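You operate a simulated robot arm through the tools that you are given. There is no shell and no other tool. Be economical: measure what you need, move in short steps, check, and stop when the job is done.

Carry out the task below with a simulated robot arm. There is one attempt and no reset: what you move stays moved.

TASK
Polish the middle of panel 3 with the pink pad.
Fine: polish from the silver tin, lid on the table meanwhile; pad back, tin closed.
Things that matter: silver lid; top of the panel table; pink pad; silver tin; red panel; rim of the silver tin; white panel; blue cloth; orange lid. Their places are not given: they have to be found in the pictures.

It is judged by the outcome, as a careful person would: the job done as asked, and still so three seconds after it is handed in. It fails if anything else is knocked over, pushed out of place, dropped, spilled or broken.

THE ROBOT
A 7-joint arm with a two-finger parallel gripper, fixed in place. Base frame: the origin is at the foot of the arm, x ahead of it, y to its left, z up; the work surface is at about z = 0. Lengths are in mm, angles in degrees, forces in N, time in s.
With the tool pointing down near the work surface it reaches from about 240 to 620 mm from the base axis. Its first joint turns from -66.0 to 66.0 degrees. Payload 2.6 kg.
Tool frame: the origin (TCP) lies between the finger pads and is the grasp point; the fingertips stand 30 mm ahead of it; z points along the fingers, y is the line along which they close. The gripper opens to 94 mm. The fingers are 28 mm wide and 10 mm thick; the gripper's body (50 by 96 mm) begins 55 mm behind the TCP.
Orientation is that of the tool frame in the base frame, as [roll, pitch, yaw] about the fixed x, y, z axes, in that order (R = Rz(yaw) Ry(pitch) Rx(roll)). With the fingers straight down and closing along the base's y, the tool's x points along the base's -x, its y along +y and its z along -z.

THE INTERFACE
- The arm moves only by the tool play_rows. Its argument "series" is a list of rows, each a list of 2 entries, a list of its own where there are three numbers: the shift along the tool's x, y, z in mm, then the turn, a rotation vector about the tool's x, y, z in degrees. In form: [[[x, y, z], [wx, wy, wz]], ...]. A call has 1 to 8 rows; each row shifts and turns the commanded pose from where the row before left it, along the tool's axes as they then stand. "fingers" is the gripper command, from -1 (fully open) to 1 (shut), values between in proportion, set as the call begins (left out, the last holds). A row lasts 0.2 s, in which the tool goes at most 50 mm and 8.6 degrees; a call with a longer step from one row to the next is refused whole, and so is a gripper value outside its range. A pose out of reach is approached as far as the arm can. The call stops where the force on the tool passes 70 N (or 10 N more than at its start, if that is more) or the arm is blocked; 0.2 s more then pass. The fingers move at their own pace (about 72 mm/s each) and stop on an object; they squeeze with about 33 N. The grip force told is the motor's: it shows also when the fingers shut on nothing. Time passes only in rows, and 0.2 s behind the last, so rows that do not move let the fingers close. It gives the time, the measured TCP pose, the force on the tool (base axes), the opening and the grip force at its end, in the units of the frame above (readings bear some noise).
- Cameras (640 x 400 px; columns grow to the right, rows downward): "scene" is fixed at [24.7, 437.8, 543.2]; the picture's right is [-0.82, -0.58, 0.00], its down [-0.45, 0.63, -0.63] and it looks along [0.36, -0.52, -0.77] (base axes); focal length 214 px, centre (320, 200). "wrist" rides on the gripper at [-37, 0, -58] in the tool frame; the picture's right is [0.00, -1.00, 0.00], its down [0.97, 0.00, -0.24] and it looks along [0.24, 0.00, 0.97] (tool axes); focal length 218 px, centre (320, 200).
- get_image(camera): a new picture of that camera. No time passes.
- locate(camera, pixels): for up to 12 pixels [column, row] of the newest picture of that camera ("zoom" is the newest enlarged one), the place [x, y, z] in the base frame of the surface seen there, good to about 2 mm. No time passes.
- inspect(camera, box): a new picture of the part [left, top, right, bottom] of that camera's present view, enlarged. No time passes.
- job_done(): hands the job in; it is judged then, once.

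Work in short steps. Measure before you move; look again where a grasp or a placing could have gone wrong, and mend it. You have 80 turns and 54 pictures in all, the two below and enlarged ones among them. Open the gripper and draw the arm clear of the work before you hand the job in, unless the task says otherwise; then end with one line.

The tools are called after ">>>" by a JSON object that holds its "api" and its "payload". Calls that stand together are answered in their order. play_rows: Moves the arm, as the interface text tells. Its arguments: {"type":"object","properties":{"series":{"type":"array"},"fingers":{"type":"number"}},"required":["series"]} The other tools are called the same way: get_image (camera) takes a picture; locate (camera, pixels) gives the place of the surface under pixels of a picture; inspect (camera, box) takes an enlarged picture of a part of a camera's view; job_done () hands the job in.

At the start:

```text
clock: 0.0
tool_pos: [404.2, 167.7, 321.3]
tool_rot: [-179.9, 0.0, -179.9]
contact_force: [0.0, 0.8, -0.1]
finger_gap: 93.9
finger_force: 0.0
```

scene: 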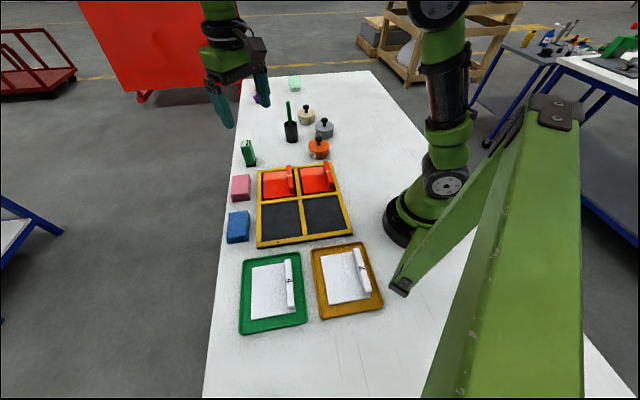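
wrist: 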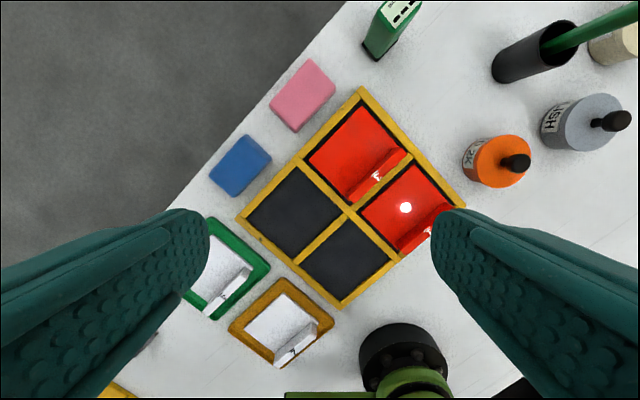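

I start by enlarging the panels, tins and pads to read labels.

>>> {"api": "inspect", "payload": {"camera": "scene", "box": [220, 70, 360, 170]}}

>>> {"api": "inspect", "payload": {"camera": "scene", "box": [220, 150, 400, 340]}}

>>> {"api": "inspect", "payload": {"camera": "wrist", "box": [180, 80, 480, 380]}}

>>> {"api": "inspect", "payload": {"camera": "wrist", "box": [440, 0, 640, 200]}}

```text
4.00 times, centred on (290, 120) of scene
```

zoom: 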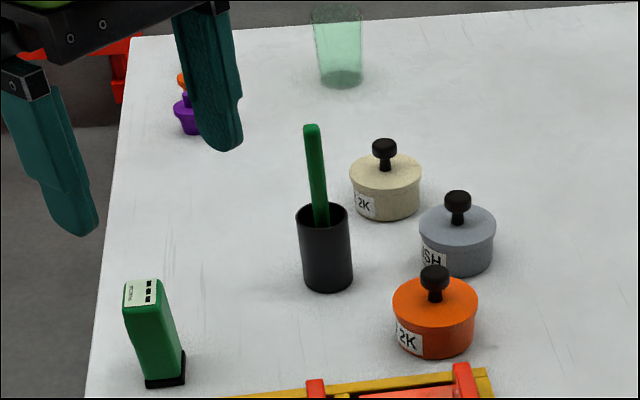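

```text
2.11 times, centred on (310, 245) of scene
```

zoom: 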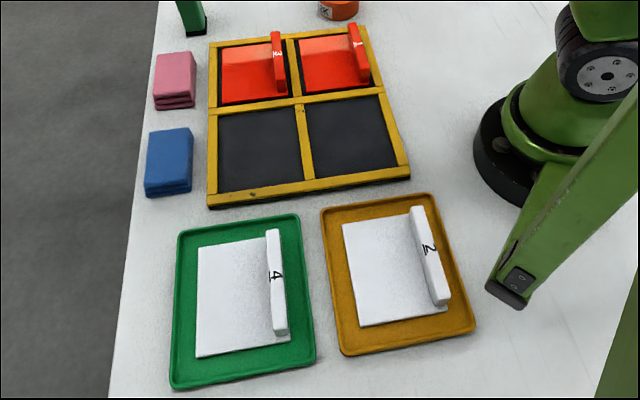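

```text
1.33 times, centred on (330, 230) of wrist
```

zoom: 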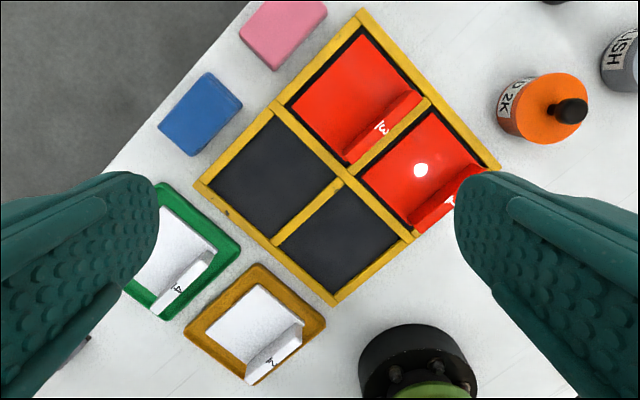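

```text
2.00 times, centred on (540, 100) of wrist
```

zoom: 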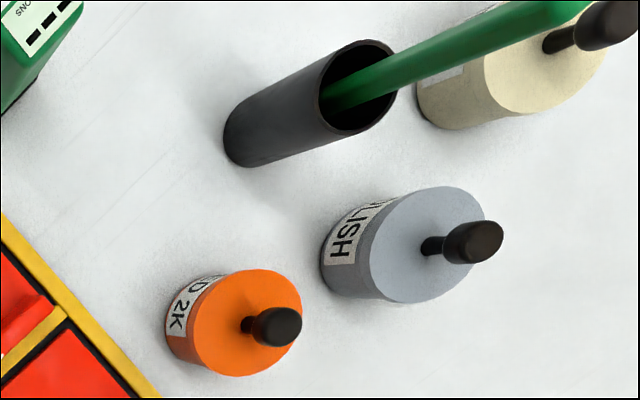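

I read the panel labels at higher zoom and measure the key objects.

>>> {"api": "inspect", "payload": {"camera": "wrist", "box": [300, 90, 460, 260]}}

>>> {"api": "locate", "payload": {"camera": "wrist", "pixels": [[617, 120], [580, 120], [601, 104], [575, 145], [515, 162], [500, 160], [302, 95], [310, 60], [335, 82], [272, 107], [295, 130], [270, 150]]}}

>>> {"api": "inspect", "payload": {"camera": "scene", "box": [225, 140, 345, 215]}}

>>> {"api": "locate", "payload": {"camera": "scene", "pixels": [[324, 121], [324, 130], [323, 136], [241, 183], [233, 181], [250, 179], [249, 197], [232, 200], [275, 183], [290, 180], [312, 180], [335, 110]]}}

```text
2.35 times, centred on (380, 175) of wrist
```

zoom: 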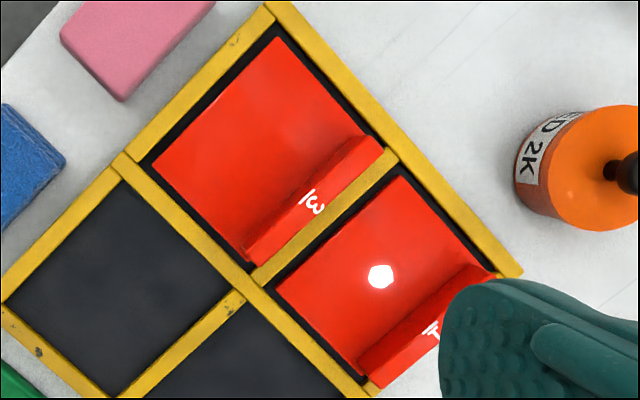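

```text
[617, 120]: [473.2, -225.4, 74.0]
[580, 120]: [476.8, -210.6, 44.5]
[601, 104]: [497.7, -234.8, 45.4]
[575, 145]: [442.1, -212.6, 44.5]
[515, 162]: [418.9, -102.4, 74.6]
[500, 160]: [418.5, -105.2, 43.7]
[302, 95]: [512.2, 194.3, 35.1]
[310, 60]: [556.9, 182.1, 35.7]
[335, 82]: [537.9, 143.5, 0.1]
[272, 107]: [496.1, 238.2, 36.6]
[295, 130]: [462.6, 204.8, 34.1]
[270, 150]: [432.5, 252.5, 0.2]
```

```text
5.33 times, centred on (285, 178) of scene
```

zoom: 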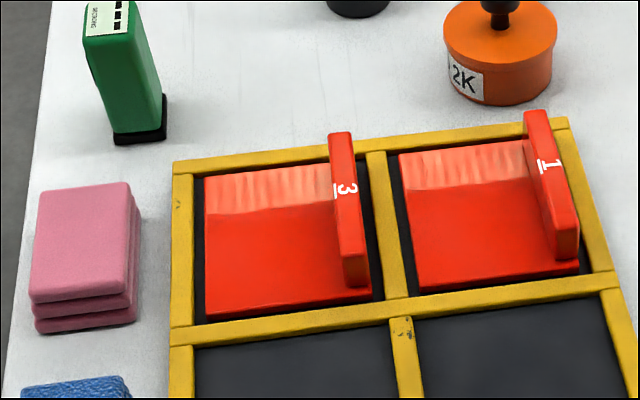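

```text
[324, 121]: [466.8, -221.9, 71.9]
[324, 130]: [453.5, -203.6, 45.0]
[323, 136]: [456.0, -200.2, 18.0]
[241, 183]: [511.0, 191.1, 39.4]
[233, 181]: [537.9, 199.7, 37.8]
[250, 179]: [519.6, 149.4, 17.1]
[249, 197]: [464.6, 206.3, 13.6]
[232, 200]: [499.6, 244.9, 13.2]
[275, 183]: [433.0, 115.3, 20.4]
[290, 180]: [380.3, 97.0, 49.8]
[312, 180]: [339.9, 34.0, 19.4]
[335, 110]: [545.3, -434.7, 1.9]
```

Panel 3 is the red one on the left (label in zoom at 345,188). I measure its corners, the pad corners and the tin.

>>> {"api": "locate", "payload": {"camera": "wrist", "pixels": [[361, 107], [310, 160], [349, 201], [378, 172], [345, 188], [400, 150], [306, 61], [334, 83], [296, 131], [272, 103], [364, 92], [241, 217]]}}

>>> {"api": "inspect", "payload": {"camera": "wrist", "box": [200, 40, 360, 210]}}

>>> {"api": "locate", "payload": {"camera": "wrist", "pixels": [[565, 115], [577, 98], [606, 95], [621, 110], [622, 134], [605, 149], [583, 150], [570, 138], [541, 140], [545, 120], [610, 122], [620, 122]]}}

```text
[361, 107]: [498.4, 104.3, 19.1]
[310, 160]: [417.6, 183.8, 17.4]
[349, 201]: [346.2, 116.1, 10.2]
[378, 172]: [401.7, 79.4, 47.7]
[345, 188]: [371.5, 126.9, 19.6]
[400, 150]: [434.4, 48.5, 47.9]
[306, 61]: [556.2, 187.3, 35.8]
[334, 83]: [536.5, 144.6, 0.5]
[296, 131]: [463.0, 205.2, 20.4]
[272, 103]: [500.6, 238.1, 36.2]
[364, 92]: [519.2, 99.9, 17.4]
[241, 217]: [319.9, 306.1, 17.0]
```

```text
2.35 times, centred on (280, 125) of wrist
```

zoom: 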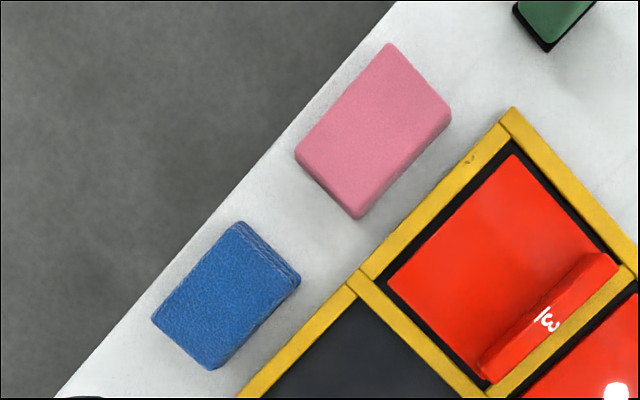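

```text
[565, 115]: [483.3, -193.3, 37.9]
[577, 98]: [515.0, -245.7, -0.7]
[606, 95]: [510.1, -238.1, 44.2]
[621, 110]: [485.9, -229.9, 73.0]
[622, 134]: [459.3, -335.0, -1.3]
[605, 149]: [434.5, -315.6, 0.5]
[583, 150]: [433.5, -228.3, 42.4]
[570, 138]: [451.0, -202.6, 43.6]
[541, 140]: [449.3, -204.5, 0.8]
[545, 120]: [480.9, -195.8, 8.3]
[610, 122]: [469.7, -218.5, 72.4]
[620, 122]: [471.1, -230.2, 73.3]
```

Pad is ~76×50×36 centred near (510,195), yaw ~45°; panel 3's ridge runs parallel to its long side. First the lid: I move above the silver tin (knob ~ (471,-225,73)).

>>> {"api": "play_rows", "payload": {"series": [[[-8, -48, 5], [0, 0, 0]], [[-8, -48, 5], [0, 0, 0]], [[-8, -48, 5], [0, 0, 0]], [[-8, -48, 5], [0, 0, 0]], [[-8, -48, 5], [0, 0, 0]], [[-8, -48, 5], [0, 0, 0]], [[-8, -48, 5], [0, 0, 0]], [[-8, -48, 5], [0, 0, 0]]], "fingers": 0.0}}

>>> {"api": "play_rows", "payload": {"series": [[[-3, -9, 40], [0, 0, 0]], [[0, 0, 45], [0, 0, 0]], [[0, 0, 0], [0, 0, 0]]]}}

>>> {"api": "get_image", "payload": {"camera": "wrist"}}

>>> {"api": "get_image", "payload": {"camera": "scene"}}

```text
clock: 1.8
tool_pos: [469.8, -218.8, 279.7]
tool_rot: [-180.0, 0.0, -179.7]
contact_force: [-1.1, 0.1, -0.2]
finger_gap: 47.0
finger_force: 0.0
```

```text
clock: 2.6
tool_pos: [471.7, -228.4, 195.9]
tool_rot: [-180.0, 0.0, 179.9]
contact_force: [0.3, 0.2, 0.4]
finger_gap: 46.9
finger_force: 0.0
```

```text
44 pictures are left
```

wrist: 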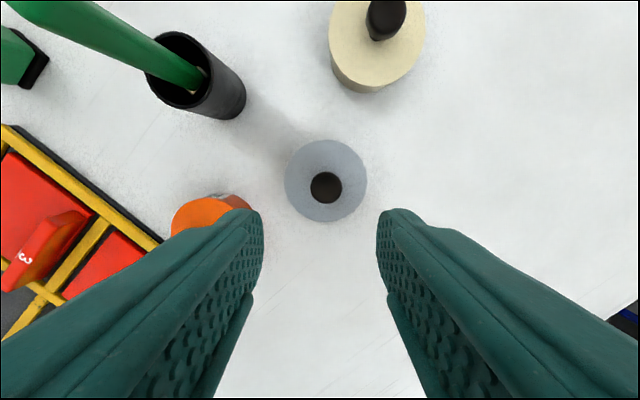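

```text
43 pictures are left
```

scene: 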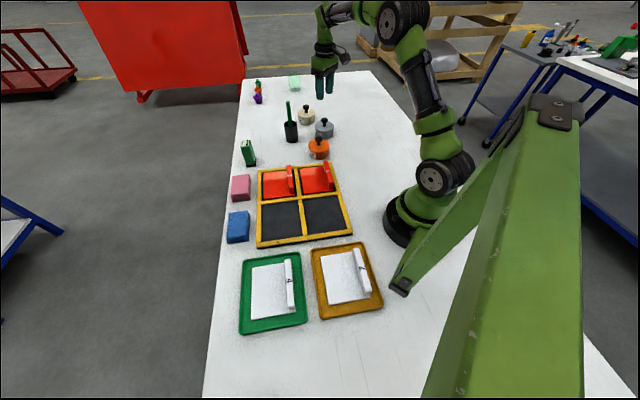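

>>> {"api": "locate", "payload": {"camera": "wrist", "pixels": [[325, 187], [313, 188], [340, 188], [326, 175], [326, 201], [288, 180], [364, 180], [326, 143], [326, 219], [400, 300], [330, 330], [450, 180]]}}

```text
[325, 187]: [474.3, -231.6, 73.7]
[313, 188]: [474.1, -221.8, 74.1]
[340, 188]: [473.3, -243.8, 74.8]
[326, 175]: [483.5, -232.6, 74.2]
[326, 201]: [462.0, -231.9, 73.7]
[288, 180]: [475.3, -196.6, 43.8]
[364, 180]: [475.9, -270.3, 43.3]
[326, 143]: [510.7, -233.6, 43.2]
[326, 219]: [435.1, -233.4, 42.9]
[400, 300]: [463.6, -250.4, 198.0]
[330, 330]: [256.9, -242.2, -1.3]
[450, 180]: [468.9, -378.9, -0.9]
```

Knob centre (473,-233), top z 74, lid top z 43.5. I descend to TCP z≈77 (tips 47) and close.

>>> {"api": "play_rows", "payload": {"series": [[[-1.5, -4.6, 40], [0, 0, 0]], [[0, 0, 40], [0, 0, 0]], [[0, 0, 29], [0, 0, 0]], [[0, 0, 10], [0, 0, 0]], [[0, 0, 0], [0, 0, 0]]]}}

>>> {"api": "play_rows", "payload": {"series": [[[0, 0, 0], [0, 0, 0]], [[0, 0, 0], [0, 0, 0]], [[0, 0, 0], [0, 0, 0]]], "fingers": 1}}

>>> {"api": "play_rows", "payload": {"series": [[[0, 0, -5], [0, 0, 0]], [[0, 0, -10], [0, 0, 0]], [[0, 0, -30], [0, 0, 0]], [[0, 0, -45], [0, 0, 0]], [[0, 0, 0], [0, 0, 0]]]}}

>>> {"api": "get_image", "payload": {"camera": "wrist"}}

>>> {"api": "inspect", "payload": {"camera": "scene", "box": [270, 70, 370, 160]}}

```text
clock: 3.8
tool_pos: [471.0, -230.2, 78.1]
tool_rot: [179.9, 0.0, 180.0]
contact_force: [0.1, 0.1, -0.5]
finger_gap: 47.1
finger_force: 0.1
```

```text
clock: 4.6
tool_pos: [472.9, -231.0, 78.6]
tool_rot: [179.9, 0.0, -179.9]
contact_force: [-0.2, 0.9, -0.7]
finger_gap: 26.0
finger_force: 33.0
```

```text
clock: 5.8
tool_pos: [470.7, -228.7, 169.2]
tool_rot: [180.0, -0.1, -179.9]
contact_force: [-0.2, 0.2, -0.5]
finger_gap: 26.3
finger_force: 33.1
```

```text
42 pictures are left
```

wrist: 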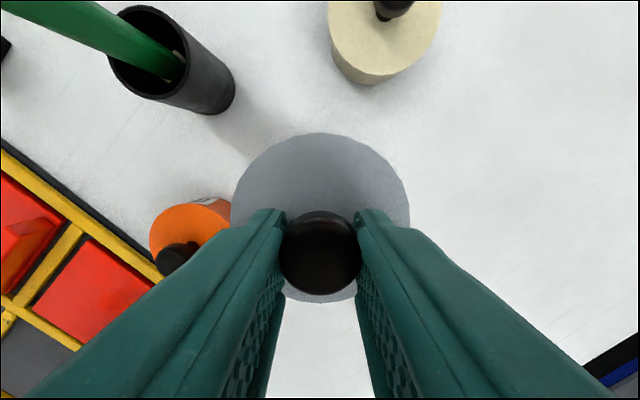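

```text
4.44 times, centred on (320, 115) of scene
```

zoom: 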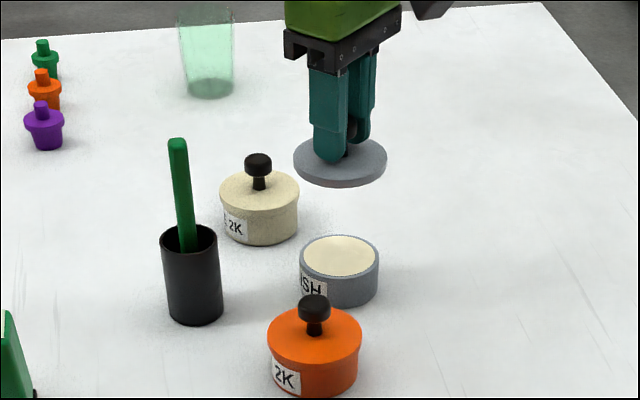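

Lid is held and the tin shows cream polish near the rim (zoom 339,256). I measure the rim and the held lid.

>>> {"api": "locate", "payload": {"camera": "zoom", "pixels": [[339, 256], [339, 240], [339, 272], [305, 256], [374, 258], [340, 238], [340, 281], [340, 304], [335, 187], [340, 181], [420, 350], [460, 300]]}}

```text
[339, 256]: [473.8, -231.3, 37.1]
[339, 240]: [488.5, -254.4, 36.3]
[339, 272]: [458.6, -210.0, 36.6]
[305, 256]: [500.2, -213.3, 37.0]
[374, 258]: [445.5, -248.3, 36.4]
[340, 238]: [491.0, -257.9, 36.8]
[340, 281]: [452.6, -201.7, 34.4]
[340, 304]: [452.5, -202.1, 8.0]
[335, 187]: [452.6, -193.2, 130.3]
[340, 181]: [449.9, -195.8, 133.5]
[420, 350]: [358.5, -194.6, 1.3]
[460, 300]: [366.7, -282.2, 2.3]
```

Rim z≈37, tin centre (473,-232). I carry the lid to the free spot near (365,-240) and lower it.

>>> {"api": "play_rows", "payload": {"series": [[[35, -4, 0], [0, 0, 0]], [[35, -4, 0], [0, 0, 0]], [[36, -3, 0], [0, 0, 0]], [[0, 0, 40], [0, 0, 0]], [[0, 0, 40], [0, 0, 0]], [[0, 0, 30], [0, 0, 0]], [[0, 0, 10], [0, 0, 0]], [[0, 0, 0], [0, 0, 0]]]}}

>>> {"api": "inspect", "payload": {"camera": "scene", "box": [290, 90, 410, 165]}}

```text
clock: 7.6
tool_pos: [367.6, -240.2, 47.8]
tool_rot: [180.0, 0.0, 179.9]
contact_force: [0.0, 0.5, -0.9]
finger_gap: 26.4
finger_force: 32.7
```

```text
5.33 times, centred on (350, 128) of scene
```

zoom: 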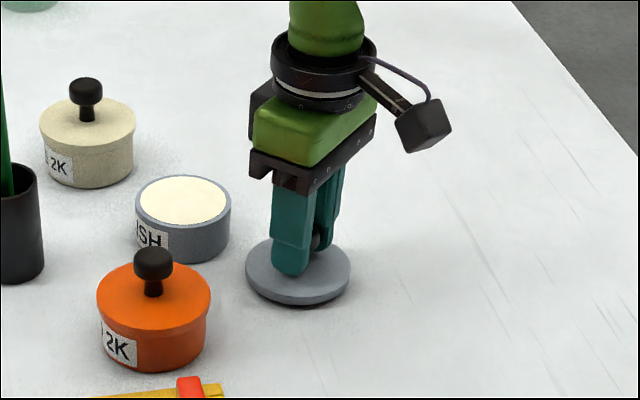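

Lid about 6 mm above the table; I lower in 2 mm steps watching the force.

>>> {"api": "play_rows", "payload": {"series": [[[0, 0, 2], [0, 0, 0]], [[0, 0, 2], [0, 0, 0]], [[0, 0, 1], [0, 0, 0]], [[0, 0, 0], [0, 0, 0]]]}}

```text
clock: 8.6
tool_pos: [367.8, -239.9, 43.3]
tool_rot: [-180.0, 0.1, -180.0]
contact_force: [-2.6, 1.9, 9.7]
finger_gap: 26.3
finger_force: 33.4
```

Contact of ~10 N: the lid is on the table. I open and rise.

>>> {"api": "play_rows", "payload": {"series": [[[0, 0, 0], [0, 0, 0]], [[0, 0, 0], [0, 0, 0]], [[0, 0, -30], [0, 0, 0]], [[0, 0, -45], [0, 0, 0]], [[0, 0, -45], [0, 0, 0]], [[0, 0, 0], [0, 0, 0]]], "fingers": 0.0}}

>>> {"api": "get_image", "payload": {"camera": "wrist"}}

```text
clock: 10.0
tool_pos: [364.8, -241.8, 164.5]
tool_rot: [-180.0, 0.0, 179.9]
contact_force: [0.0, 0.3, -0.1]
finger_gap: 46.7
finger_force: 0.0
```

```text
39 pictures are left
```

wrist: 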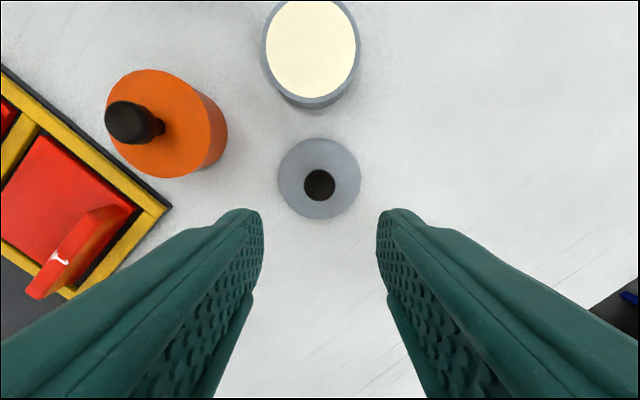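

Lid stands flat. Next I move over the pink pad at safe height, then rotate to its long axis.

>>> {"api": "play_rows", "payload": {"series": [[[0, 0, -40], [0, 0, 0]], [[-14, 44, 0], [0, 0, 0]], [[-14, 44, 0], [0, 0, 0]], [[-14, 44, 0], [0, 0, 0]], [[-14, 44, 0], [0, 0, 0]], [[-14, 44, 0], [0, 0, 0]], [[-14, 44, 0], [0, 0, 0]], [[-14, 44, 0], [0, 0, 0]]]}}

>>> {"api": "play_rows", "payload": {"series": [[[-16, 44, 0], [0, 0, 0]], [[-16, 44, 0], [0, 0, 0]], [[-15, 40, 0], [0, 0, 0]], [[0, 0, 0], [0, 0, -8.5]], [[0, 0, 0], [0, 0, -8.5]], [[0, 0, 0], [0, 0, -8.5]], [[0, 0, 0], [0, 0, -8.5]], [[0, 0, 0], [0, 0, -8.5]]], "fingers": -1}}

>>> {"api": "get_image", "payload": {"camera": "wrist"}}

```text
clock: 11.8
tool_pos: [465.5, 68.8, 201.4]
tool_rot: [-180.0, 0.1, -180.0]
contact_force: [0.0, -1.1, -0.1]
finger_gap: 47.3
finger_force: 0.0
```

```text
clock: 13.6
tool_pos: [512.0, 196.0, 202.5]
tool_rot: [-180.0, 0.0, -137.3]
contact_force: [-0.8, 0.0, 1.0]
finger_gap: 93.9
finger_force: 0.1
```

```text
38 pictures are left
```

wrist: 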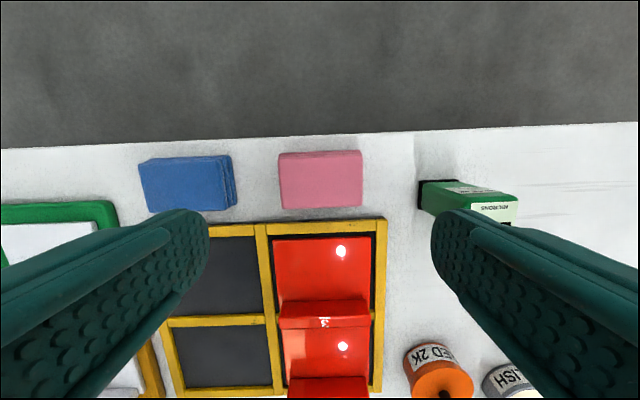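

Pad nearly aligned in the view (278–363, 151–209). I measure its corners and the panel from here.

>>> {"api": "inspect", "payload": {"camera": "wrist", "box": [230, 130, 410, 340]}}

>>> {"api": "locate", "payload": {"camera": "wrist", "pixels": [[281, 156], [359, 153], [360, 203], [285, 206], [320, 180], [277, 240], [370, 237], [370, 290], [279, 300], [280, 320], [367, 318], [320, 265]]}}

```text
1.90 times, centred on (320, 235) of wrist
```

zoom: 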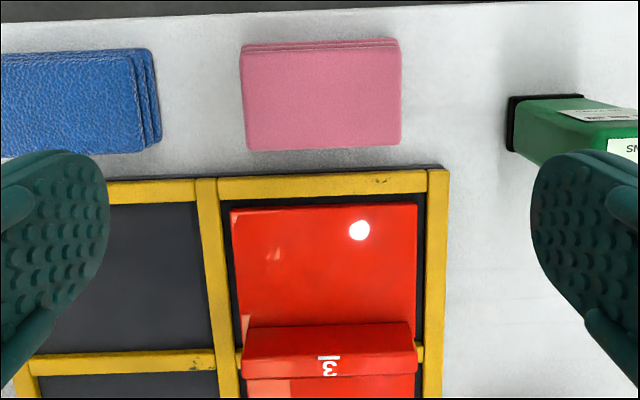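

```text
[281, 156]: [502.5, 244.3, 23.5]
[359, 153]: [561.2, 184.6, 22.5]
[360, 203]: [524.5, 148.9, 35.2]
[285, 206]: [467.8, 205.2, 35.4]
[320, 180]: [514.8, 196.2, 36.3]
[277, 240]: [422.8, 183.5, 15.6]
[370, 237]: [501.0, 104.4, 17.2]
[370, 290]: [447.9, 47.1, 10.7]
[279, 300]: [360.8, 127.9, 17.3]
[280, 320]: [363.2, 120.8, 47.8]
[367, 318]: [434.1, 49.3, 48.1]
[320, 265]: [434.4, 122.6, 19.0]
```

Pad centre (514,195), long axis at 135°. I correct yaw by 2.5°, descend to TCP z≈43 with open fingers.

>>> {"api": "play_rows", "payload": {"series": [[[-0.7, -2, 0], [0, 0, -2.3]], [[0, 0, 40], [0, 0, 0]], [[0, 0, 40], [0, 0, 0]], [[0, 0, 30], [0, 0, 0]], [[0, 0, 10], [0, 0, 0]], [[0, 0, 0], [0, 0, 0]]]}}

>>> {"api": "get_image", "payload": {"camera": "wrist"}}

>>> {"api": "inspect", "payload": {"camera": "scene", "box": [200, 130, 300, 220]}}

```text
clock: 15.0
tool_pos: [514.3, 194.7, 82.7]
tool_rot: [180.0, 0.0, -135.1]
contact_force: [-0.2, -1.0, -0.4]
finger_gap: 94.1
finger_force: 0.1
```

```text
36 pictures are left
```

wrist: 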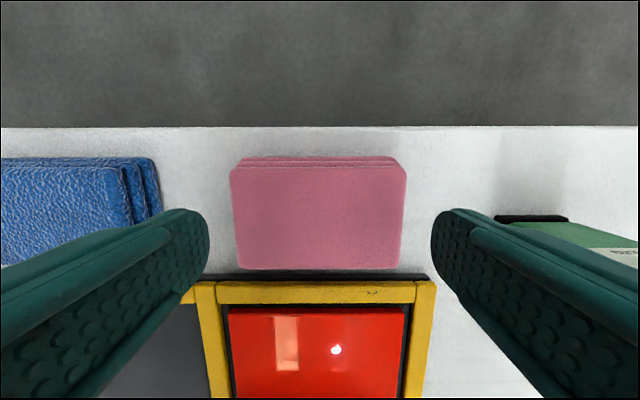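

```text
4.44 times, centred on (250, 175) of scene
```

zoom: 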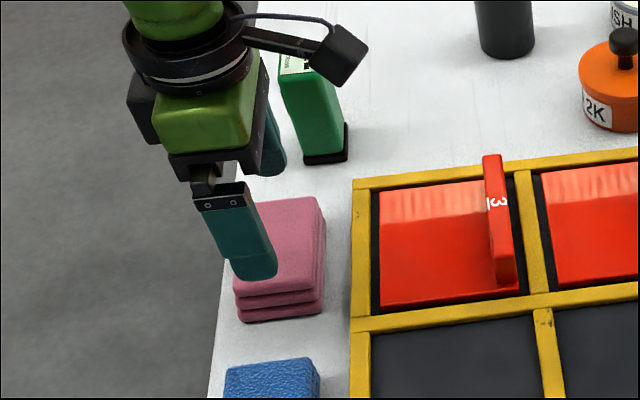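

Pad lies centred between the fingers (231–406 px). Descend the remaining 40 mm and close.

>>> {"api": "play_rows", "payload": {"series": [[[0, 0, 25], [0, 0, 0]], [[0, 0, 10], [0, 0, 0]], [[0, 0, 5], [0, 0, 0]], [[0, 0, 0], [0, 0, 0]]]}}

>>> {"api": "play_rows", "payload": {"series": [[[0, 0, 0], [0, 0, 0]], [[0, 0, 0], [0, 0, 0]], [[0, 0, 0], [0, 0, 0]]], "fingers": 1}}

>>> {"api": "play_rows", "payload": {"series": [[[0, 0, -5], [0, 0, 0]], [[0, 0, -15], [0, 0, 0]], [[0, 0, -40], [0, 0, 0]], [[0, 0, -45], [0, 0, 0]], [[0, 0, -45], [0, 0, 0]], [[0, 0, 0], [0, 0, 0]]]}}

>>> {"api": "inspect", "payload": {"camera": "scene", "box": [180, 80, 300, 220]}}

>>> {"api": "get_image", "payload": {"camera": "wrist"}}

```text
clock: 16.0
tool_pos: [514.6, 195.3, 41.9]
tool_rot: [180.0, 0.0, -135.2]
contact_force: [-0.5, 0.2, -0.1]
finger_gap: 94.0
finger_force: 0.1
```

```text
clock: 16.8
tool_pos: [513.7, 195.1, 43.9]
tool_rot: [180.0, 0.0, -135.4]
contact_force: [-0.9, 0.1, -0.1]
finger_gap: 91.2
finger_force: 33.2
```

```text
clock: 18.2
tool_pos: [511.5, 192.0, 193.2]
tool_rot: [180.0, 0.0, -135.2]
contact_force: [-0.1, 0.5, -1.1]
finger_gap: 90.8
finger_force: 32.6
```

```text
2.86 times, centred on (240, 150) of scene
```

zoom: 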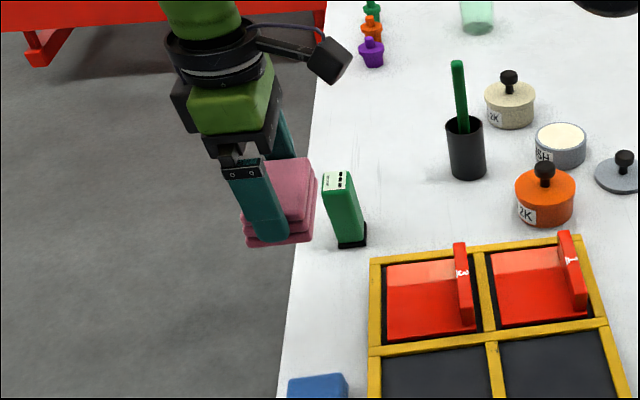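

```text
33 pictures are left
```

wrist: 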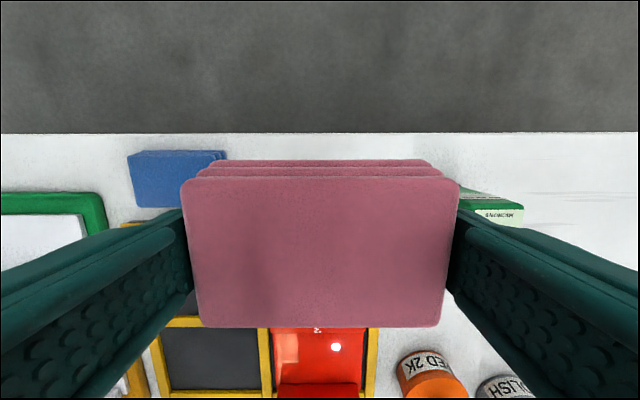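

Pad is firmly held (gap 91, 33 N). I lift further and carry it to the open silver tin at (473,-232), staying above the brush.

>>> {"api": "play_rows", "payload": {"series": [[[0, 0, -45], [0, 0, 0]], [[0, 0, -15], [0, 0, 0]], [[36.3, -30.3, 0], [0, 0, 0]], [[36.3, -30.3, 0], [0, 0, 0]], [[36.3, -30.3, 0], [0, 0, 0]], [[36.3, -30.3, 0], [0, 0, 0]], [[36.3, -30.3, 0], [0, 0, 0]], [[36.3, -30.3, 0], [0, 0, 0]]]}}

>>> {"api": "play_rows", "payload": {"series": [[[36.3, -30.3, 0], [0, 0, 0]], [[36.3, -30.3, 0], [0, 0, 0]], [[36.3, -30.3, 0], [0, 0, 0]], [[0, 0, 40], [0, 0, 0]], [[0, 0, 40], [0, 0, 0]], [[0, 0, 0], [0, 0, 0]]]}}

>>> {"api": "inspect", "payload": {"camera": "scene", "box": [260, 70, 380, 160]}}

```text
clock: 20.0
tool_pos: [487.2, -89.3, 253.8]
tool_rot: [179.9, 0.0, -135.2]
contact_force: [0.8, -0.9, -0.3]
finger_gap: 91.1
finger_force: 32.6
```

```text
clock: 21.4
tool_pos: [473.2, -230.0, 171.5]
tool_rot: [180.0, -0.1, -135.2]
contact_force: [-0.9, 0.3, -1.4]
finger_gap: 91.0
finger_force: 32.8
```

```text
4.44 times, centred on (320, 115) of scene
```

zoom: 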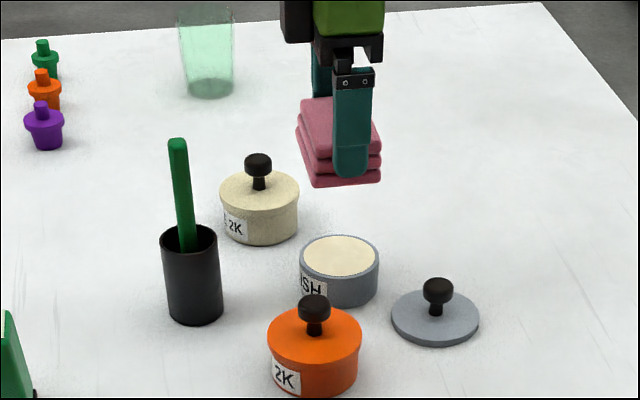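

Pad hovers over the tin. I descend to just above the polish, then creep.

>>> {"api": "play_rows", "payload": {"series": [[[1.2, -1.2, 40], [0, 0, 0]], [[0, 0, 30], [0, 0, 0]], [[0, 0, 14], [0, 0, 0]], [[0, 0, 3], [0, 0, 0]], [[0, 0, 0], [0, 0, 0]]]}}

>>> {"api": "play_rows", "payload": {"series": [[[0, 0, 1.5], [0, 0, 0]], [[0, 0, 1.5], [0, 0, 0]], [[0, 0, 0], [0, 0, 0]]]}}

>>> {"api": "inspect", "payload": {"camera": "scene", "box": [280, 90, 370, 160]}}

```text
clock: 22.6
tool_pos: [474.1, -230.5, 84.7]
tool_rot: [179.9, 0.0, -135.2]
contact_force: [-0.2, 0.6, -0.1]
finger_gap: 91.0
finger_force: 33.6
```

```text
clock: 23.4
tool_pos: [474.1, -231.0, 82.8]
tool_rot: [180.0, 0.0, -135.2]
contact_force: [1.2, 0.1, -0.4]
finger_gap: 91.0
finger_force: 32.9
```

```text
5.71 times, centred on (325, 125) of scene
```

zoom: 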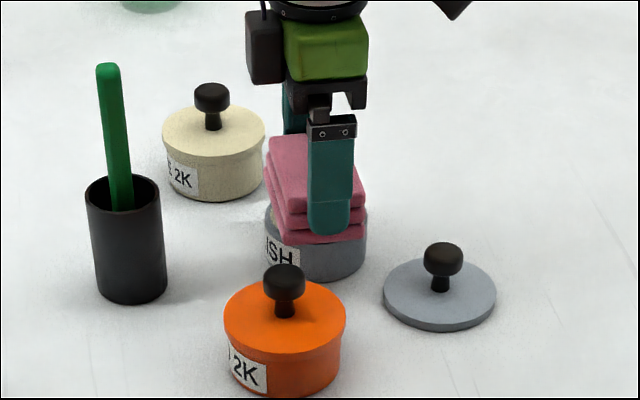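

No force yet; creep further down until a light contact.

>>> {"api": "play_rows", "payload": {"series": [[[0, 0, 1.5], [0, 0, 0]], [[0, 0, 1], [0, 0, 0]], [[0, 0, 0], [0, 0, 0]]]}}

```text
clock: 24.2
tool_pos: [474.2, -231.0, 79.4]
tool_rot: [179.9, -0.1, -135.2]
contact_force: [0.5, 0.3, 0.4]
finger_gap: 90.9
finger_force: 32.9
```

>>> {"api": "play_rows", "payload": {"series": [[[0, 0, 1], [0, 0, 0]], [[0, 0, 1], [0, 0, 0]], [[0, 0, 0], [0, 0, 0]]]}}

```text
clock: 25.0
tool_pos: [474.7, -232.4, 77.5]
tool_rot: [179.9, 0.0, -135.1]
contact_force: [-0.3, -0.2, 0.5]
finger_gap: 91.1
finger_force: 33.5
```

>>> {"api": "play_rows", "payload": {"series": [[[0, 0, 1], [0, 0, 0]], [[0, 0, 0], [0, 0, 0]]]}}

>>> {"api": "inspect", "payload": {"camera": "scene", "box": [300, 100, 350, 150]}}

```text
clock: 25.6
tool_pos: [473.9, -231.2, 78.0]
tool_rot: [179.9, 0.0, -135.1]
contact_force: [0.4, -0.4, 0.4]
finger_gap: 90.7
finger_force: 33.3
```

```text
8.00 times, centred on (325, 125) of scene
```

zoom: 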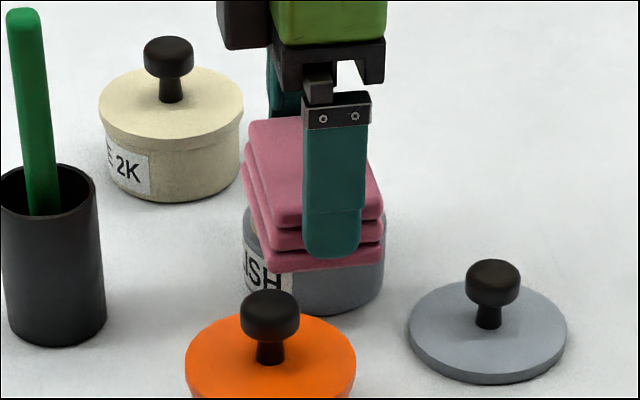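

>>> {"api": "play_rows", "payload": {"series": [[[0, 0, 1], [0, 0, 0]], [[0, 0, 0], [0, 0, 0]]]}}

>>> {"api": "play_rows", "payload": {"series": [[[0, 0, 1], [0, 0, 0]], [[0, 0, 0], [0, 0, 0]]]}}

```text
clock: 26.2
tool_pos: [473.6, -230.8, 77.2]
tool_rot: [179.9, 0.0, -135.3]
contact_force: [-0.4, 0.8, -0.9]
finger_gap: 90.9
finger_force: 33.2
```

```text
clock: 26.8
tool_pos: [474.0, -230.4, 76.0]
tool_rot: [179.9, 0.1, -135.3]
contact_force: [-4.4, 2.4, 10.4]
finger_gap: 91.0
finger_force: 33.4
```

Light contact of 10 N on the polish. I dwell there, then lift; meanwhile measure panel 3 in the scene view.

>>> {"api": "play_rows", "payload": {"series": [[[0, 0, 0], [0, 0, 0]], [[0, 0, 0], [0, 0, 0]], [[0, 0, 0], [0, 0, 0]], [[0, 0, -5], [0, 0, 0]], [[0, 0, -15], [0, 0, 0]], [[0, 0, -45], [0, 0, 0]], [[0, 0, -45], [0, 0, 0]], [[0, 0, -45], [0, 0, 0]]]}}

>>> {"api": "inspect", "payload": {"camera": "scene", "box": [250, 155, 310, 205]}}

>>> {"api": "inspect", "payload": {"camera": "scene", "box": [290, 90, 360, 150]}}

```text
clock: 28.6
tool_pos: [476.6, -232.2, 233.0]
tool_rot: [179.9, 0.0, -135.2]
contact_force: [0.3, -0.6, -1.2]
finger_gap: 91.2
finger_force: 32.7
```

```text
8.00 times, centred on (280, 180) of scene
```

zoom: 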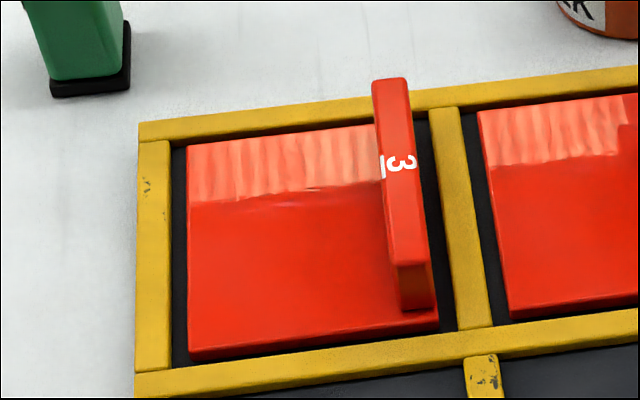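

```text
6.67 times, centred on (325, 120) of scene
```

zoom: 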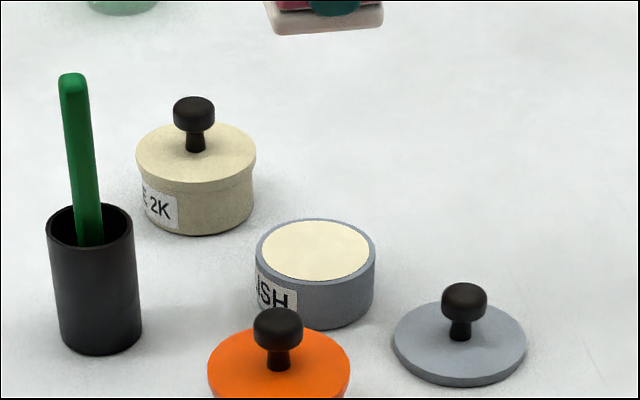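

The pad's underside is now cream: loaded. I measure panel 3's corners.

>>> {"api": "locate", "payload": {"camera": "scene", "pixels": [[263.8, 173.8], [264.2, 198.2], [294.2, 194.8], [289.5, 193], [287, 174], [276, 185], [290.5, 188], [288, 166]]}}

```text
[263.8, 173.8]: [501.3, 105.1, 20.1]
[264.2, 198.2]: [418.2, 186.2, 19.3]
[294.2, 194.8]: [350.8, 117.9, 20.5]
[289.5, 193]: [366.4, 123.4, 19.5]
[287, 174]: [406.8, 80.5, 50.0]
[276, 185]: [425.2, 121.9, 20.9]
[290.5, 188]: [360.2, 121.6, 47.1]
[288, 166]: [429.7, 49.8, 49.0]
```

Panel 3 spans A(501,105) B(418,186) C(351,118): middle (426,111.5), surface z≈19.5, ridge 33 mm from middle, pad half-width 25. I move above it.

>>> {"api": "play_rows", "payload": {"series": [[[-25.9, 34.85, 0], [0, 0, 0]], [[-25.9, 34.85, 0], [0, 0, 0]], [[-25.9, 34.85, 0], [0, 0, 0]], [[-25.9, 34.85, 0], [0, 0, 0]], [[-25.9, 34.85, 0], [0, 0, 0]], [[-25.9, 34.85, 0], [0, 0, 0]], [[-25.9, 34.85, 0], [0, 0, 0]], [[-25.9, 34.85, 0], [0, 0, 0]]]}}

>>> {"api": "play_rows", "payload": {"series": [[[0, 0, 45], [0, 0, 0]], [[0, 0, 45], [0, 0, 0]], [[0, 0, 40], [0, 0, 0]], [[0, 0, 15], [0, 0, 0]], [[0, 0, 10], [0, 0, 0]], [[0, 0, 0], [0, 0, 0]]]}}

>>> {"api": "inspect", "payload": {"camera": "scene", "box": [235, 130, 325, 210]}}

```text
clock: 30.4
tool_pos: [424.6, 113.0, 228.6]
tool_rot: [-179.8, 0.0, -135.4]
contact_force: [0.1, 0.3, -0.9]
finger_gap: 91.1
finger_force: 33.0
```

```text
clock: 31.8
tool_pos: [425.1, 113.3, 76.8]
tool_rot: [-180.0, 0.0, -135.2]
contact_force: [-0.4, -0.3, 0.2]
finger_gap: 90.7
finger_force: 33.0
```

```text
5.00 times, centred on (280, 170) of scene
```

zoom: 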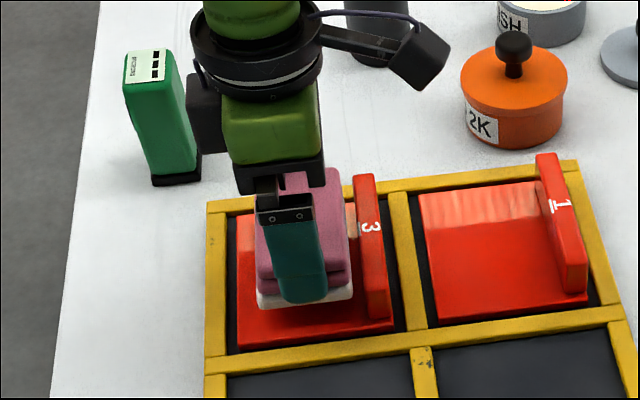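

Pad is well placed, clear of the ridge. I lower gradually to contact.

>>> {"api": "play_rows", "payload": {"series": [[[0, 0, 8], [0, 0, 0]], [[0, 0, 4], [0, 0, 0]], [[0, 0, 2], [0, 0, 0]], [[0, 0, 1], [0, 0, 0]], [[0, 0, 0], [0, 0, 0]]]}}

>>> {"api": "play_rows", "payload": {"series": [[[0, 0, 1], [0, 0, 0]], [[0, 0, 0], [0, 0, 0]]]}}

```text
clock: 33.0
tool_pos: [424.1, 114.0, 60.3]
tool_rot: [-180.0, 0.1, -135.2]
contact_force: [0.7, -0.1, 0.1]
finger_gap: 90.9
finger_force: 32.9
```

```text
clock: 33.6
tool_pos: [423.2, 113.4, 60.3]
tool_rot: [180.0, 0.0, -135.2]
contact_force: [-6.8, -1.8, 18.7]
finger_gap: 91.1
finger_force: 33.5
```

Contact at 19 N; I ease slightly and rub along the panel's long direction with short strokes.

>>> {"api": "play_rows", "payload": {"series": [[[0, 0, -0.4], [0, 0, 0]], [[0, -5, 0], [0, 0, 0]], [[0, -5, 0], [0, 0, 0]], [[0, 0, 0], [0, 0, 0]]]}}

>>> {"api": "inspect", "payload": {"camera": "scene", "box": [235, 130, 325, 210]}}

```text
clock: 34.6
tool_pos: [431.7, 106.7, 59.8]
tool_rot: [-180.0, 0.0, -135.2]
contact_force: [-1.7, 5.4, 9.7]
finger_gap: 91.2
finger_force: 32.3
```

```text
5.00 times, centred on (280, 170) of scene
```

zoom: 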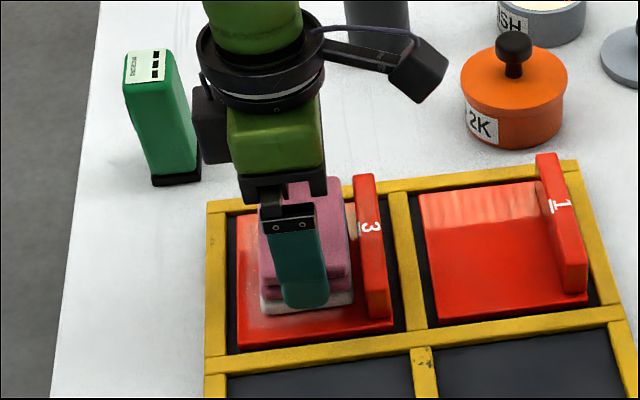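

Polish is appearing on the panel, panel unmoved, force ~10 N. Continue strokes back and forth about the middle.

>>> {"api": "play_rows", "payload": {"series": [[[0, 5, 0], [0, 0, 0]], [[0, 5, 0], [0, 0, 0]], [[0, 5, 0], [0, 0, 0]], [[0, 3, 0], [0, 0, 0]], [[0, -5, 0], [0, 0, 0]], [[0, -5, 0], [0, 0, 0]], [[0, -5, 0], [0, 0, 0]], [[0, -3, 0], [0, 0, 0]]]}}

>>> {"api": "play_rows", "payload": {"series": [[[0, 5, 0], [0, 0, 0]], [[0, 5, 0], [0, 0, 0]], [[0, 5, 0], [0, 0, 0]], [[0, 3, 0], [0, 0, 0]], [[0, -5, 0], [0, 0, 0]], [[0, -5, 0], [0, 0, 0]], [[0, 0, 0], [0, 0, 0]]]}}

>>> {"api": "play_rows", "payload": {"series": [[[0, 0, -5], [0, 0, 0]], [[0, 0, -15], [0, 0, 0]], [[0, 0, -45], [0, 0, 0]], [[0, 0, -45], [0, 0, 0]], [[0, 0, -40], [0, 0, 0]], [[0, 0, 0], [0, 0, 0]]]}}

>>> {"api": "inspect", "payload": {"camera": "scene", "box": [235, 130, 325, 210]}}

```text
clock: 36.4
tool_pos: [431.5, 106.9, 59.1]
tool_rot: [179.9, 0.0, -135.2]
contact_force: [-1.7, 3.9, 7.0]
finger_gap: 91.1
finger_force: 32.8
```

```text
clock: 38.0
tool_pos: [424.9, 113.1, 60.8]
tool_rot: [179.9, 0.1, -135.1]
contact_force: [-3.3, 6.8, 14.8]
finger_gap: 90.9
finger_force: 33.3
```

```text
clock: 39.4
tool_pos: [424.9, 113.3, 210.0]
tool_rot: [180.0, 0.0, -135.2]
contact_force: [0.4, 0.7, -0.1]
finger_gap: 91.0
finger_force: 33.2
```

```text
5.00 times, centred on (280, 170) of scene
```

zoom: 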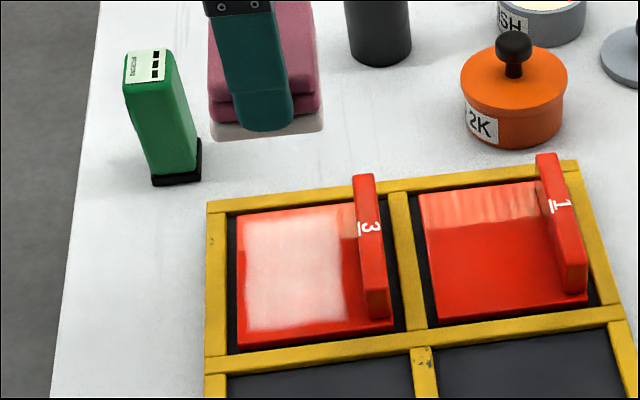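

The middle of panel 3 carries polish and the panel hasn't moved. Now the pad goes back to its place (514,195).

>>> {"api": "play_rows", "payload": {"series": [[[-40.3, -1.7, 0], [0, 0, 0]], [[-40.3, -1.7, 0], [0, 0, 0]], [[-40.3, -1.7, 0], [0, 0, 0]], [[0, 0, 45], [0, 0, 0]], [[0, 0, 45], [0, 0, 0]], [[0, 0, 40], [0, 0, 0]], [[0, 0, 20], [0, 0, 0]], [[0, 0, 0], [0, 0, 0]]]}}

>>> {"api": "inspect", "payload": {"camera": "scene", "box": [200, 140, 290, 230]}}

```text
clock: 41.2
tool_pos: [514.3, 194.2, 58.9]
tool_rot: [-180.0, 0.0, -135.2]
contact_force: [1.0, 0.1, -1.2]
finger_gap: 90.9
finger_force: 33.1
```

```text
4.44 times, centred on (245, 185) of scene
```

zoom: 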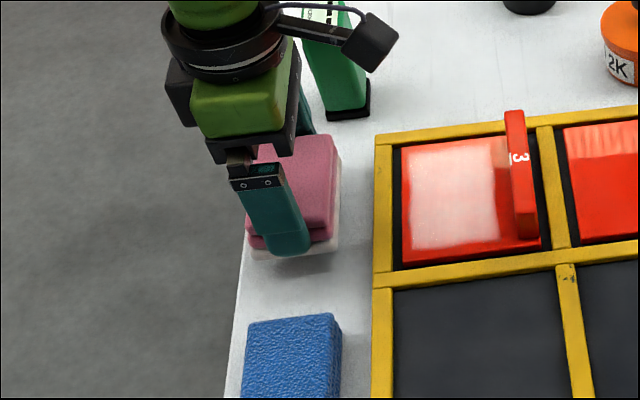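

>>> {"api": "play_rows", "payload": {"series": [[[0, 0, 8], [0, 0, 0]], [[0, 0, 5], [0, 0, 0]], [[0, 0, 2], [0, 0, 0]], [[0, 0, 0], [0, 0, 0]]]}}

>>> {"api": "play_rows", "payload": {"series": [[[0, 0, 1], [0, 0, 0]], [[0, 0, 0.7], [0, 0, 0]], [[0, 0, 0], [0, 0, 0]]]}}

```text
clock: 42.2
tool_pos: [514.8, 193.5, 44.3]
tool_rot: [-180.0, 0.0, -135.2]
contact_force: [-0.3, -0.3, -0.7]
finger_gap: 91.0
finger_force: 32.7
```

```text
clock: 43.0
tool_pos: [514.5, 193.0, 43.5]
tool_rot: [-180.0, -0.1, -135.2]
contact_force: [-0.8, -0.1, 0.3]
finger_gap: 91.0
finger_force: 33.3
```

>>> {"api": "play_rows", "payload": {"series": [[[0, 0, 1], [0, 0, 0]], [[0, 0, 0], [0, 0, 0]]]}}

>>> {"api": "play_rows", "payload": {"series": [[[0, 0, 0.7], [0, 0, 0]], [[0, 0, 0], [0, 0, 0]]]}}

```text
clock: 43.6
tool_pos: [515.8, 192.6, 42.4]
tool_rot: [179.9, 0.0, -135.3]
contact_force: [0.3, -0.6, -0.4]
finger_gap: 90.8
finger_force: 32.9
```

```text
clock: 44.2
tool_pos: [514.2, 194.3, 41.9]
tool_rot: [179.9, 0.0, -135.1]
contact_force: [-1.3, -0.6, 2.4]
finger_gap: 91.1
finger_force: 32.5
```

Contact has begun (2.4 N). Open, rise and look.

>>> {"api": "play_rows", "payload": {"series": [[[0, 0, 0], [0, 0, 0]], [[0, 0, 0], [0, 0, 0]], [[0, 0, -10], [0, 0, 0]], [[0, 0, -25], [0, 0, 0]], [[0, 0, -45], [0, 0, 0]], [[0, 0, -45], [0, 0, 0]], [[0, 0, -40], [0, 0, 0]]], "fingers": -1}}

>>> {"api": "get_image", "payload": {"camera": "wrist"}}

>>> {"api": "inspect", "payload": {"camera": "scene", "box": [200, 140, 290, 230]}}

```text
clock: 45.8
tool_pos: [514.0, 194.6, 208.3]
tool_rot: [179.9, 0.0, -135.2]
contact_force: [-0.1, -0.4, 0.6]
finger_gap: 93.9
finger_force: 0.0
```

```text
23 pictures are left
```

wrist: 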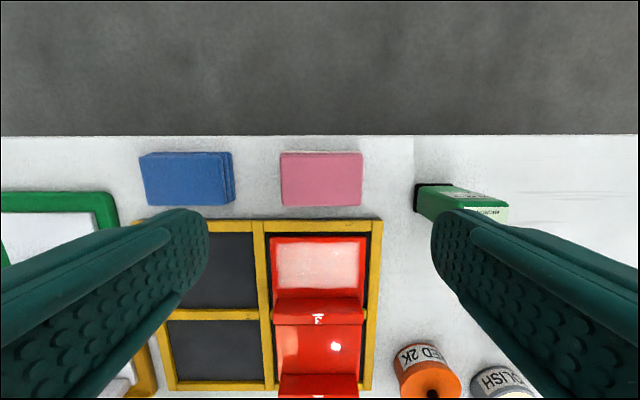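

```text
4.44 times, centred on (245, 185) of scene
```

zoom: 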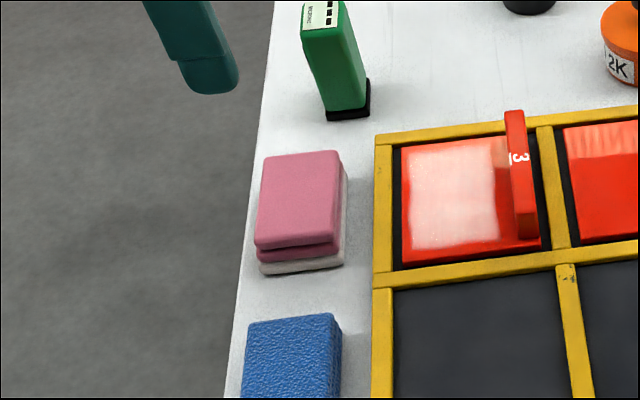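

Pad is back in place. Now to the lid (~(366,-241)).

>>> {"api": "play_rows", "payload": {"series": [[[0, 0, -40], [0, 0, 0]], [[41.3, -20.3, 0], [0, 0, 0]], [[41.3, -20.3, 0], [0, 0, 0]], [[41.3, -20.3, 0], [0, 0, 0]], [[41.3, -20.3, 0], [0, 0, 0]], [[41.3, -20.3, 0], [0, 0, 0]], [[41.3, -20.3, 0], [0, 0, 0]], [[41.3, -20.3, 0], [0, 0, 0]]], "fingers": 0}}

>>> {"api": "play_rows", "payload": {"series": [[[41.3, -20.3, 0], [0, 0, 0]], [[41.3, -20.3, 0], [0, 0, 0]], [[41.3, -20.3, 0], [0, 0, 0]], [[0, 0, 40], [0, 0, 0]], [[0, 0, 40], [0, 0, 0]], [[0, 0, 0], [0, 0, 0]]]}}

>>> {"api": "get_image", "payload": {"camera": "wrist"}}

```text
clock: 47.6
tool_pos: [408.7, -113.0, 247.1]
tool_rot: [-179.9, 0.0, -135.2]
contact_force: [-0.8, 0.7, 0.1]
finger_gap: 47.2
finger_force: 0.1
```

```text
clock: 49.0
tool_pos: [362.7, -239.8, 166.5]
tool_rot: [180.0, 0.0, -135.2]
contact_force: [-0.1, 0.7, -0.8]
finger_gap: 46.9
finger_force: 0.0
```

```text
21 pictures are left
```

wrist: 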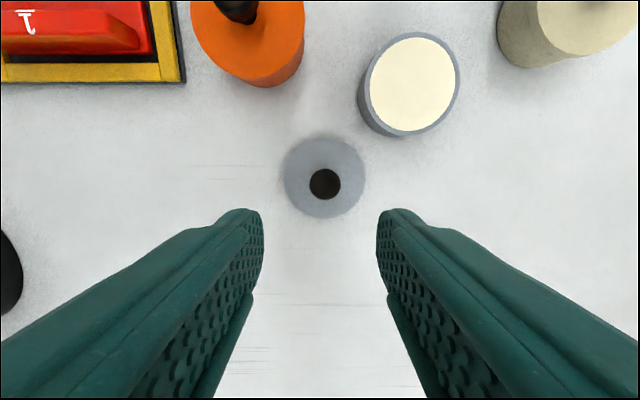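

>>> {"api": "locate", "payload": {"camera": "wrist", "pixels": [[325, 171], [325, 197], [312, 184], [339, 184], [325, 139], [325, 217], [286, 178], [363, 178], [364, 82], [458, 84], [412, 34], [405, 131]]}}

```text
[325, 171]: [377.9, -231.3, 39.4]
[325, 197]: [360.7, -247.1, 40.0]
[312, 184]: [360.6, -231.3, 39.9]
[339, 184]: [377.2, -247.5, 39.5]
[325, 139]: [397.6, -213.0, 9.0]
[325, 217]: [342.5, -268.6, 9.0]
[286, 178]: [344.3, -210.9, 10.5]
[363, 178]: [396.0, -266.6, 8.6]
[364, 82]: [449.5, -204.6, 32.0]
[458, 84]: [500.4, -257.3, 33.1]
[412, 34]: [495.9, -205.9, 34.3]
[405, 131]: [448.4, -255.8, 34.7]
```

Knob centre (369.3,-239.5); tin centre (473.5,-231.3). I align, descend to z≈44 and grasp the knob.

>>> {"api": "play_rows", "payload": {"series": [[[-4.9, -4.5, 40], [0, 0, 0]], [[0, 0, 40], [0, 0, 0]], [[0, 0, 30], [0, 0, 0]], [[0, 0, 12], [0, 0, 0]], [[0, 0, 0], [0, 0, 0]]]}}

>>> {"api": "play_rows", "payload": {"series": [[[0, 0, 0], [0, 0, 0]], [[0, 0, 0], [0, 0, 0]], [[0, 0, 0], [0, 0, 0]]], "fingers": 1}}

>>> {"api": "play_rows", "payload": {"series": [[[0, 0, -5], [0, 0, 0]], [[0, 0, -15], [0, 0, 0]], [[0, 0, -40], [0, 0, 0]], [[0, 0, -20], [0, 0, 0]], [[0, 0, 0], [0, 0, 0]]]}}

>>> {"api": "get_image", "payload": {"camera": "wrist"}}

```text
clock: 50.2
tool_pos: [369.7, -240.0, 44.0]
tool_rot: [180.0, 0.0, -135.1]
contact_force: [0.2, 0.6, 0.2]
finger_gap: 47.1
finger_force: 0.0
```

```text
clock: 51.0
tool_pos: [370.6, -240.5, 43.9]
tool_rot: [-180.0, 0.0, -135.2]
contact_force: [0.1, 0.6, -0.3]
finger_gap: 26.1
finger_force: 32.4
```

```text
clock: 52.2
tool_pos: [369.9, -242.4, 122.3]
tool_rot: [179.9, 0.0, -135.2]
contact_force: [0.3, 0.1, -1.5]
finger_gap: 26.3
finger_force: 33.6
```

```text
20 pictures are left
```

wrist: 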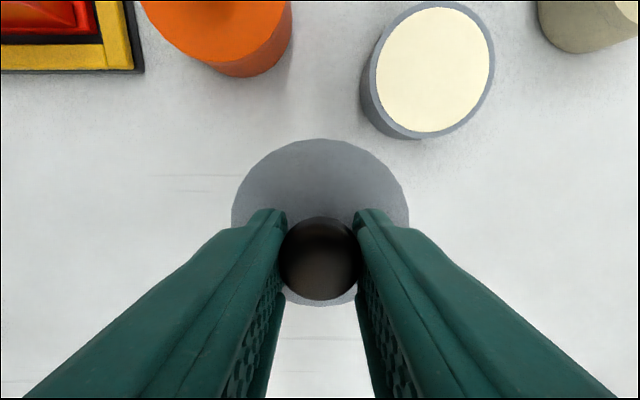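

Lid held. Move above the tin at (473,-231.3) and check alignment.

>>> {"api": "play_rows", "payload": {"series": [[[-26.5, -22.2, -3], [0, 0, 0]], [[-26.5, -22.2, 0], [0, 0, 0]], [[-26.4, -22.2, 0], [0, 0, 0]], [[0, 0, 0], [0, 0, 0]], [[0, 0, 20], [0, 0, 0]], [[0, 0, 0], [0, 0, 0]]]}}

>>> {"api": "inspect", "payload": {"camera": "scene", "box": [290, 90, 360, 150]}}

>>> {"api": "get_image", "payload": {"camera": "wrist"}}

```text
clock: 53.6
tool_pos: [472.8, -231.1, 105.7]
tool_rot: [-179.9, 0.0, -135.1]
contact_force: [0.1, 0.7, -0.1]
finger_gap: 26.4
finger_force: 32.9
```

```text
6.67 times, centred on (325, 120) of scene
```

zoom: 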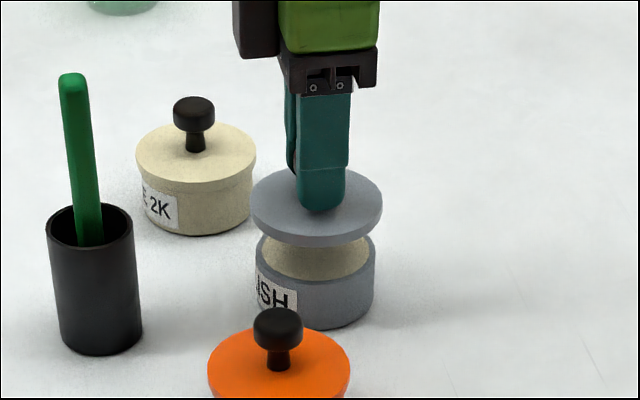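

```text
18 pictures are left
```

wrist: 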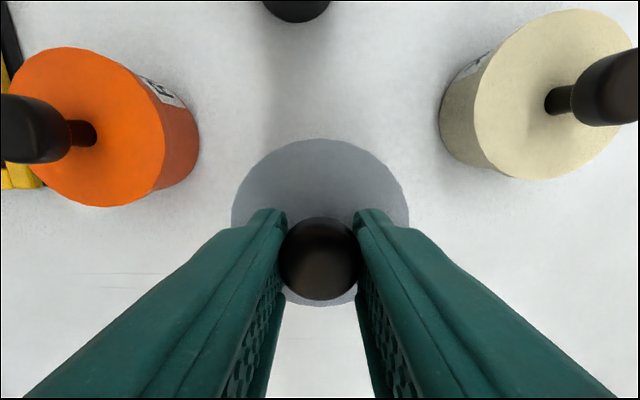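

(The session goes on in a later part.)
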